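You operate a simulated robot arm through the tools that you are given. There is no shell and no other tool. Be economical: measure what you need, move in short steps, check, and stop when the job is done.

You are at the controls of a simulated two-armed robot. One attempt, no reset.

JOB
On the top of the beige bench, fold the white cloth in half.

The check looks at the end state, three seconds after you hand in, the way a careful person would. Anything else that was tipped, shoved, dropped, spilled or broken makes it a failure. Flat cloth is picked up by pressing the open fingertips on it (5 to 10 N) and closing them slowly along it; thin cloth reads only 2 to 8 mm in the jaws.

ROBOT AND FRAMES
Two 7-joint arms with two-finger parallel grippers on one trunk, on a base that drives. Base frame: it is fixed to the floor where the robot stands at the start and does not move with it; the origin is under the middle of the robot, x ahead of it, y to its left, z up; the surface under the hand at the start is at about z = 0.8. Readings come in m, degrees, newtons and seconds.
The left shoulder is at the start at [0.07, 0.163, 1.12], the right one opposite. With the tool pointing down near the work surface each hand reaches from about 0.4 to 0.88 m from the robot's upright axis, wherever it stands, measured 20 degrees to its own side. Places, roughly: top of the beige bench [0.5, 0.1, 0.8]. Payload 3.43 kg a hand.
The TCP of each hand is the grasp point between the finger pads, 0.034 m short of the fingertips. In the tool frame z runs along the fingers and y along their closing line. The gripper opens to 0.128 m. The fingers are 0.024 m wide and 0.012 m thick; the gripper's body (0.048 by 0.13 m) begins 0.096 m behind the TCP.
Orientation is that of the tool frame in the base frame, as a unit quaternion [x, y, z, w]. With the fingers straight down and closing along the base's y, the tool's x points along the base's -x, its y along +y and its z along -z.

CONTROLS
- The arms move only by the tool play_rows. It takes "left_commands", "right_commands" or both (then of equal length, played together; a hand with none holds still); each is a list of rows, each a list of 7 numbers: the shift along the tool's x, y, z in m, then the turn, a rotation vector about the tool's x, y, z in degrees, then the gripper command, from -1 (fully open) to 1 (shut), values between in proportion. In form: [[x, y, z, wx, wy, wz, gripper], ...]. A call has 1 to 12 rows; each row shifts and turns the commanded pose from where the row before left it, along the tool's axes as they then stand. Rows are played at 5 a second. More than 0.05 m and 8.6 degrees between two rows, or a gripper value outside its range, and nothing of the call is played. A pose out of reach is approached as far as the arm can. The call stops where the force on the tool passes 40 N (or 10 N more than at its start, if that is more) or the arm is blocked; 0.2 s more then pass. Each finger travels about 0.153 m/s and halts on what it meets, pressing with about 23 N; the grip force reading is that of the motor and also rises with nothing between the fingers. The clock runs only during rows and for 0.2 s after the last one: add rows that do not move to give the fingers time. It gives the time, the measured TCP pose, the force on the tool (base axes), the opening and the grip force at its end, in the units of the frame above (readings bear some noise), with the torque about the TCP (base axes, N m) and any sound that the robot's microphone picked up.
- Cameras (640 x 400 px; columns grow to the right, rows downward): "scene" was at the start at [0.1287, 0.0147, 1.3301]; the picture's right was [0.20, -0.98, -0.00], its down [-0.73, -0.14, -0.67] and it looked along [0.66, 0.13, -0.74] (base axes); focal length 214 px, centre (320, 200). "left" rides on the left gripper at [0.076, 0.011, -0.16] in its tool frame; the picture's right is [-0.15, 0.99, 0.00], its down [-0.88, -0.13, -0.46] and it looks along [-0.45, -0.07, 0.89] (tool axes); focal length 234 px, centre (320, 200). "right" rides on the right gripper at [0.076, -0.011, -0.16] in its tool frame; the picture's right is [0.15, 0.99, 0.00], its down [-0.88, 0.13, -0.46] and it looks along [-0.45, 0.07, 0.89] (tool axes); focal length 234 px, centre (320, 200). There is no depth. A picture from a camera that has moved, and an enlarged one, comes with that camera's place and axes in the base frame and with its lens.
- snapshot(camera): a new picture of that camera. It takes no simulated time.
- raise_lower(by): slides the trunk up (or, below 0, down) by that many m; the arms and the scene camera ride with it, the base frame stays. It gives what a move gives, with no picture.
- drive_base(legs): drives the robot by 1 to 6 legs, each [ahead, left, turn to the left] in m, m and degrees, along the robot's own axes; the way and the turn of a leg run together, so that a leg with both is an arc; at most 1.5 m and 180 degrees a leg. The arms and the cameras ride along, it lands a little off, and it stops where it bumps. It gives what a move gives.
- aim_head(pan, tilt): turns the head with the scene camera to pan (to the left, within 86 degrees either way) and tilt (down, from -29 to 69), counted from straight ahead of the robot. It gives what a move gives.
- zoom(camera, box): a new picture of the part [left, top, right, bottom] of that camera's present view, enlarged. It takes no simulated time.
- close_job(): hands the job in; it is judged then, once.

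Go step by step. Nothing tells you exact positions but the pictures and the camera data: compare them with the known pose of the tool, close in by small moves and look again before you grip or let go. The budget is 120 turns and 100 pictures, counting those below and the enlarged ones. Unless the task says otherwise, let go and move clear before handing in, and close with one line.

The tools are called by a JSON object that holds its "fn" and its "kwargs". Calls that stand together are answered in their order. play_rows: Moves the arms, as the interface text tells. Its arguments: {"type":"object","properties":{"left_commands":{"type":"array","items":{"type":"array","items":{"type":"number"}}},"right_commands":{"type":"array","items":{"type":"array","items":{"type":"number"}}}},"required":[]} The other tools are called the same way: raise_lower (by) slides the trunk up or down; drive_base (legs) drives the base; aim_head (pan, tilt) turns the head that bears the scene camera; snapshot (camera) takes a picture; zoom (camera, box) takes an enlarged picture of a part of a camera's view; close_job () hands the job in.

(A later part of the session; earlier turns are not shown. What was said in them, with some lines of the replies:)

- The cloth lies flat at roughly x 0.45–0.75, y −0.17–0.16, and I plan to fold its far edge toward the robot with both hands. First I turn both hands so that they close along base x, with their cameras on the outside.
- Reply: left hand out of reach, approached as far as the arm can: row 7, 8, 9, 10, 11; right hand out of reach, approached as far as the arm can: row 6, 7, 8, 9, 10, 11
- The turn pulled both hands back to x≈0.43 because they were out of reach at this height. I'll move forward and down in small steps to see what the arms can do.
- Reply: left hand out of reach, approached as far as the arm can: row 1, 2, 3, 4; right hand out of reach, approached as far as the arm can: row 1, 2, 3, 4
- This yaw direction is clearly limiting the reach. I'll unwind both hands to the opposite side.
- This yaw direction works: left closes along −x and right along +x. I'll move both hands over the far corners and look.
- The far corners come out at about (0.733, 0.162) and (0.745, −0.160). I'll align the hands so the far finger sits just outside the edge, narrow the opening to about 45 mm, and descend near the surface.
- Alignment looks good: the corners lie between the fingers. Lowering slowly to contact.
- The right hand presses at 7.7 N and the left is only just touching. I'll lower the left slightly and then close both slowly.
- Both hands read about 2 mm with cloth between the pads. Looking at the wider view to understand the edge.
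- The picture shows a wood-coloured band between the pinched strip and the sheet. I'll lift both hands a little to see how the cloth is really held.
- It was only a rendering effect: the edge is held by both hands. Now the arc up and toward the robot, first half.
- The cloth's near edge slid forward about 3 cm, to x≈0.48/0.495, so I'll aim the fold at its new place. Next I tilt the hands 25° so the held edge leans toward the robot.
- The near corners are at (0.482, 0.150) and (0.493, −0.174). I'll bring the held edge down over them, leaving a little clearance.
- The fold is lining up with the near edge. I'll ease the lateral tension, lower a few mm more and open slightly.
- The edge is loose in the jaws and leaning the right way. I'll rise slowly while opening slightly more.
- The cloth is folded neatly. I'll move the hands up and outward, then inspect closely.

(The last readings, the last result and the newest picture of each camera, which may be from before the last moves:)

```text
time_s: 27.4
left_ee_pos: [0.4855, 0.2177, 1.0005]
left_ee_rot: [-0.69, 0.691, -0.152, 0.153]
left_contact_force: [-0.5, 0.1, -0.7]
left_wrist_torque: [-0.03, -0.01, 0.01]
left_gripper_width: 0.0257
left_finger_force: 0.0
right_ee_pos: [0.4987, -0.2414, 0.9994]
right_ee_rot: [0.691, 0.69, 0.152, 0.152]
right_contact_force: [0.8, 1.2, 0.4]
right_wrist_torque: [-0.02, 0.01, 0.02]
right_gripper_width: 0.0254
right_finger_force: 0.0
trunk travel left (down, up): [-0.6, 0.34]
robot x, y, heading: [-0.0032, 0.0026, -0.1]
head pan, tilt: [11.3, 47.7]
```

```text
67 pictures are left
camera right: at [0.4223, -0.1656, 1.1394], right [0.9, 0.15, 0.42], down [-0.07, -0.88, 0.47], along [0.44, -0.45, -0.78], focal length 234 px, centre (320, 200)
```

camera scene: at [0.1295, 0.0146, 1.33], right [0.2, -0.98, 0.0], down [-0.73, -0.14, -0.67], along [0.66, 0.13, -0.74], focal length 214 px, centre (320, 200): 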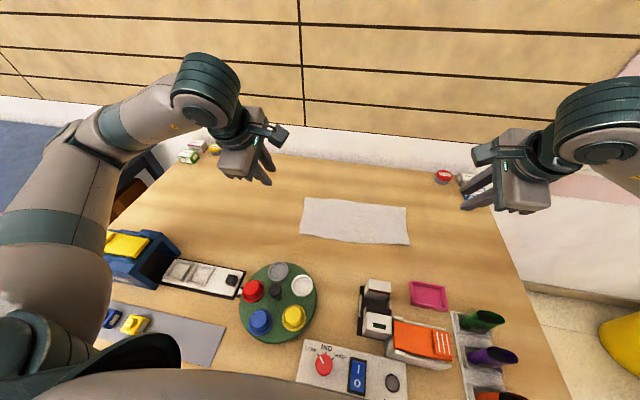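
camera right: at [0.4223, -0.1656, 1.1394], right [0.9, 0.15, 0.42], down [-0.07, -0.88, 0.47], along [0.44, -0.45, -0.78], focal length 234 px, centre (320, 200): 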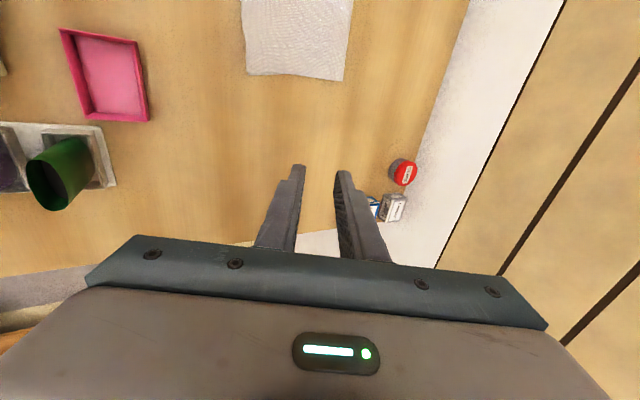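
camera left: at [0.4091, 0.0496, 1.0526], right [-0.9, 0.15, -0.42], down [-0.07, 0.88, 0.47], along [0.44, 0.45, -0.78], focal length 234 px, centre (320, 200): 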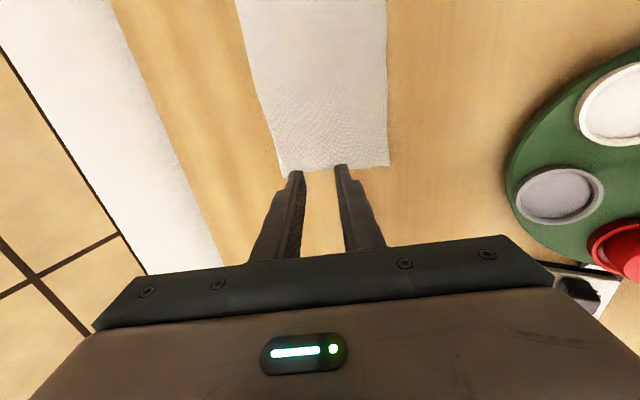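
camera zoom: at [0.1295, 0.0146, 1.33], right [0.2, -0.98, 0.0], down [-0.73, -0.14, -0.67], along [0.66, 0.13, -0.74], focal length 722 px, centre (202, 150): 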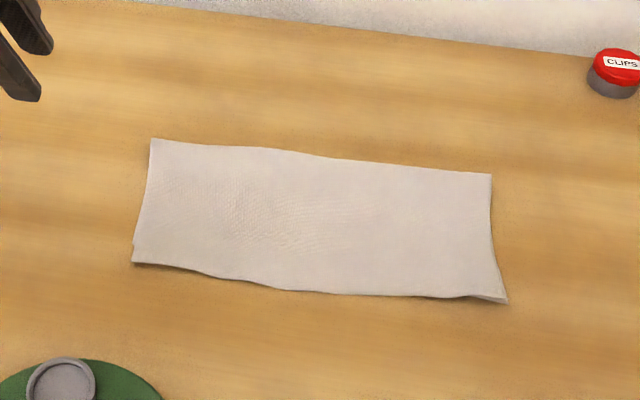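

The cloth lies flat and folded in half with its edges matching, nothing else has moved, and both hands are clear. Handing in.

{"fn": "close_job", "kwargs": {}}

```text
The job is handed in.
```

I folded the white cloth in half on the beige bench by bringing its far edge over to its near edge, and the edges line up. The whole cloth slid about 3 cm away from the robot during the fold. Nothing else was disturbed, and both hands let go and moved clear before I handed in.
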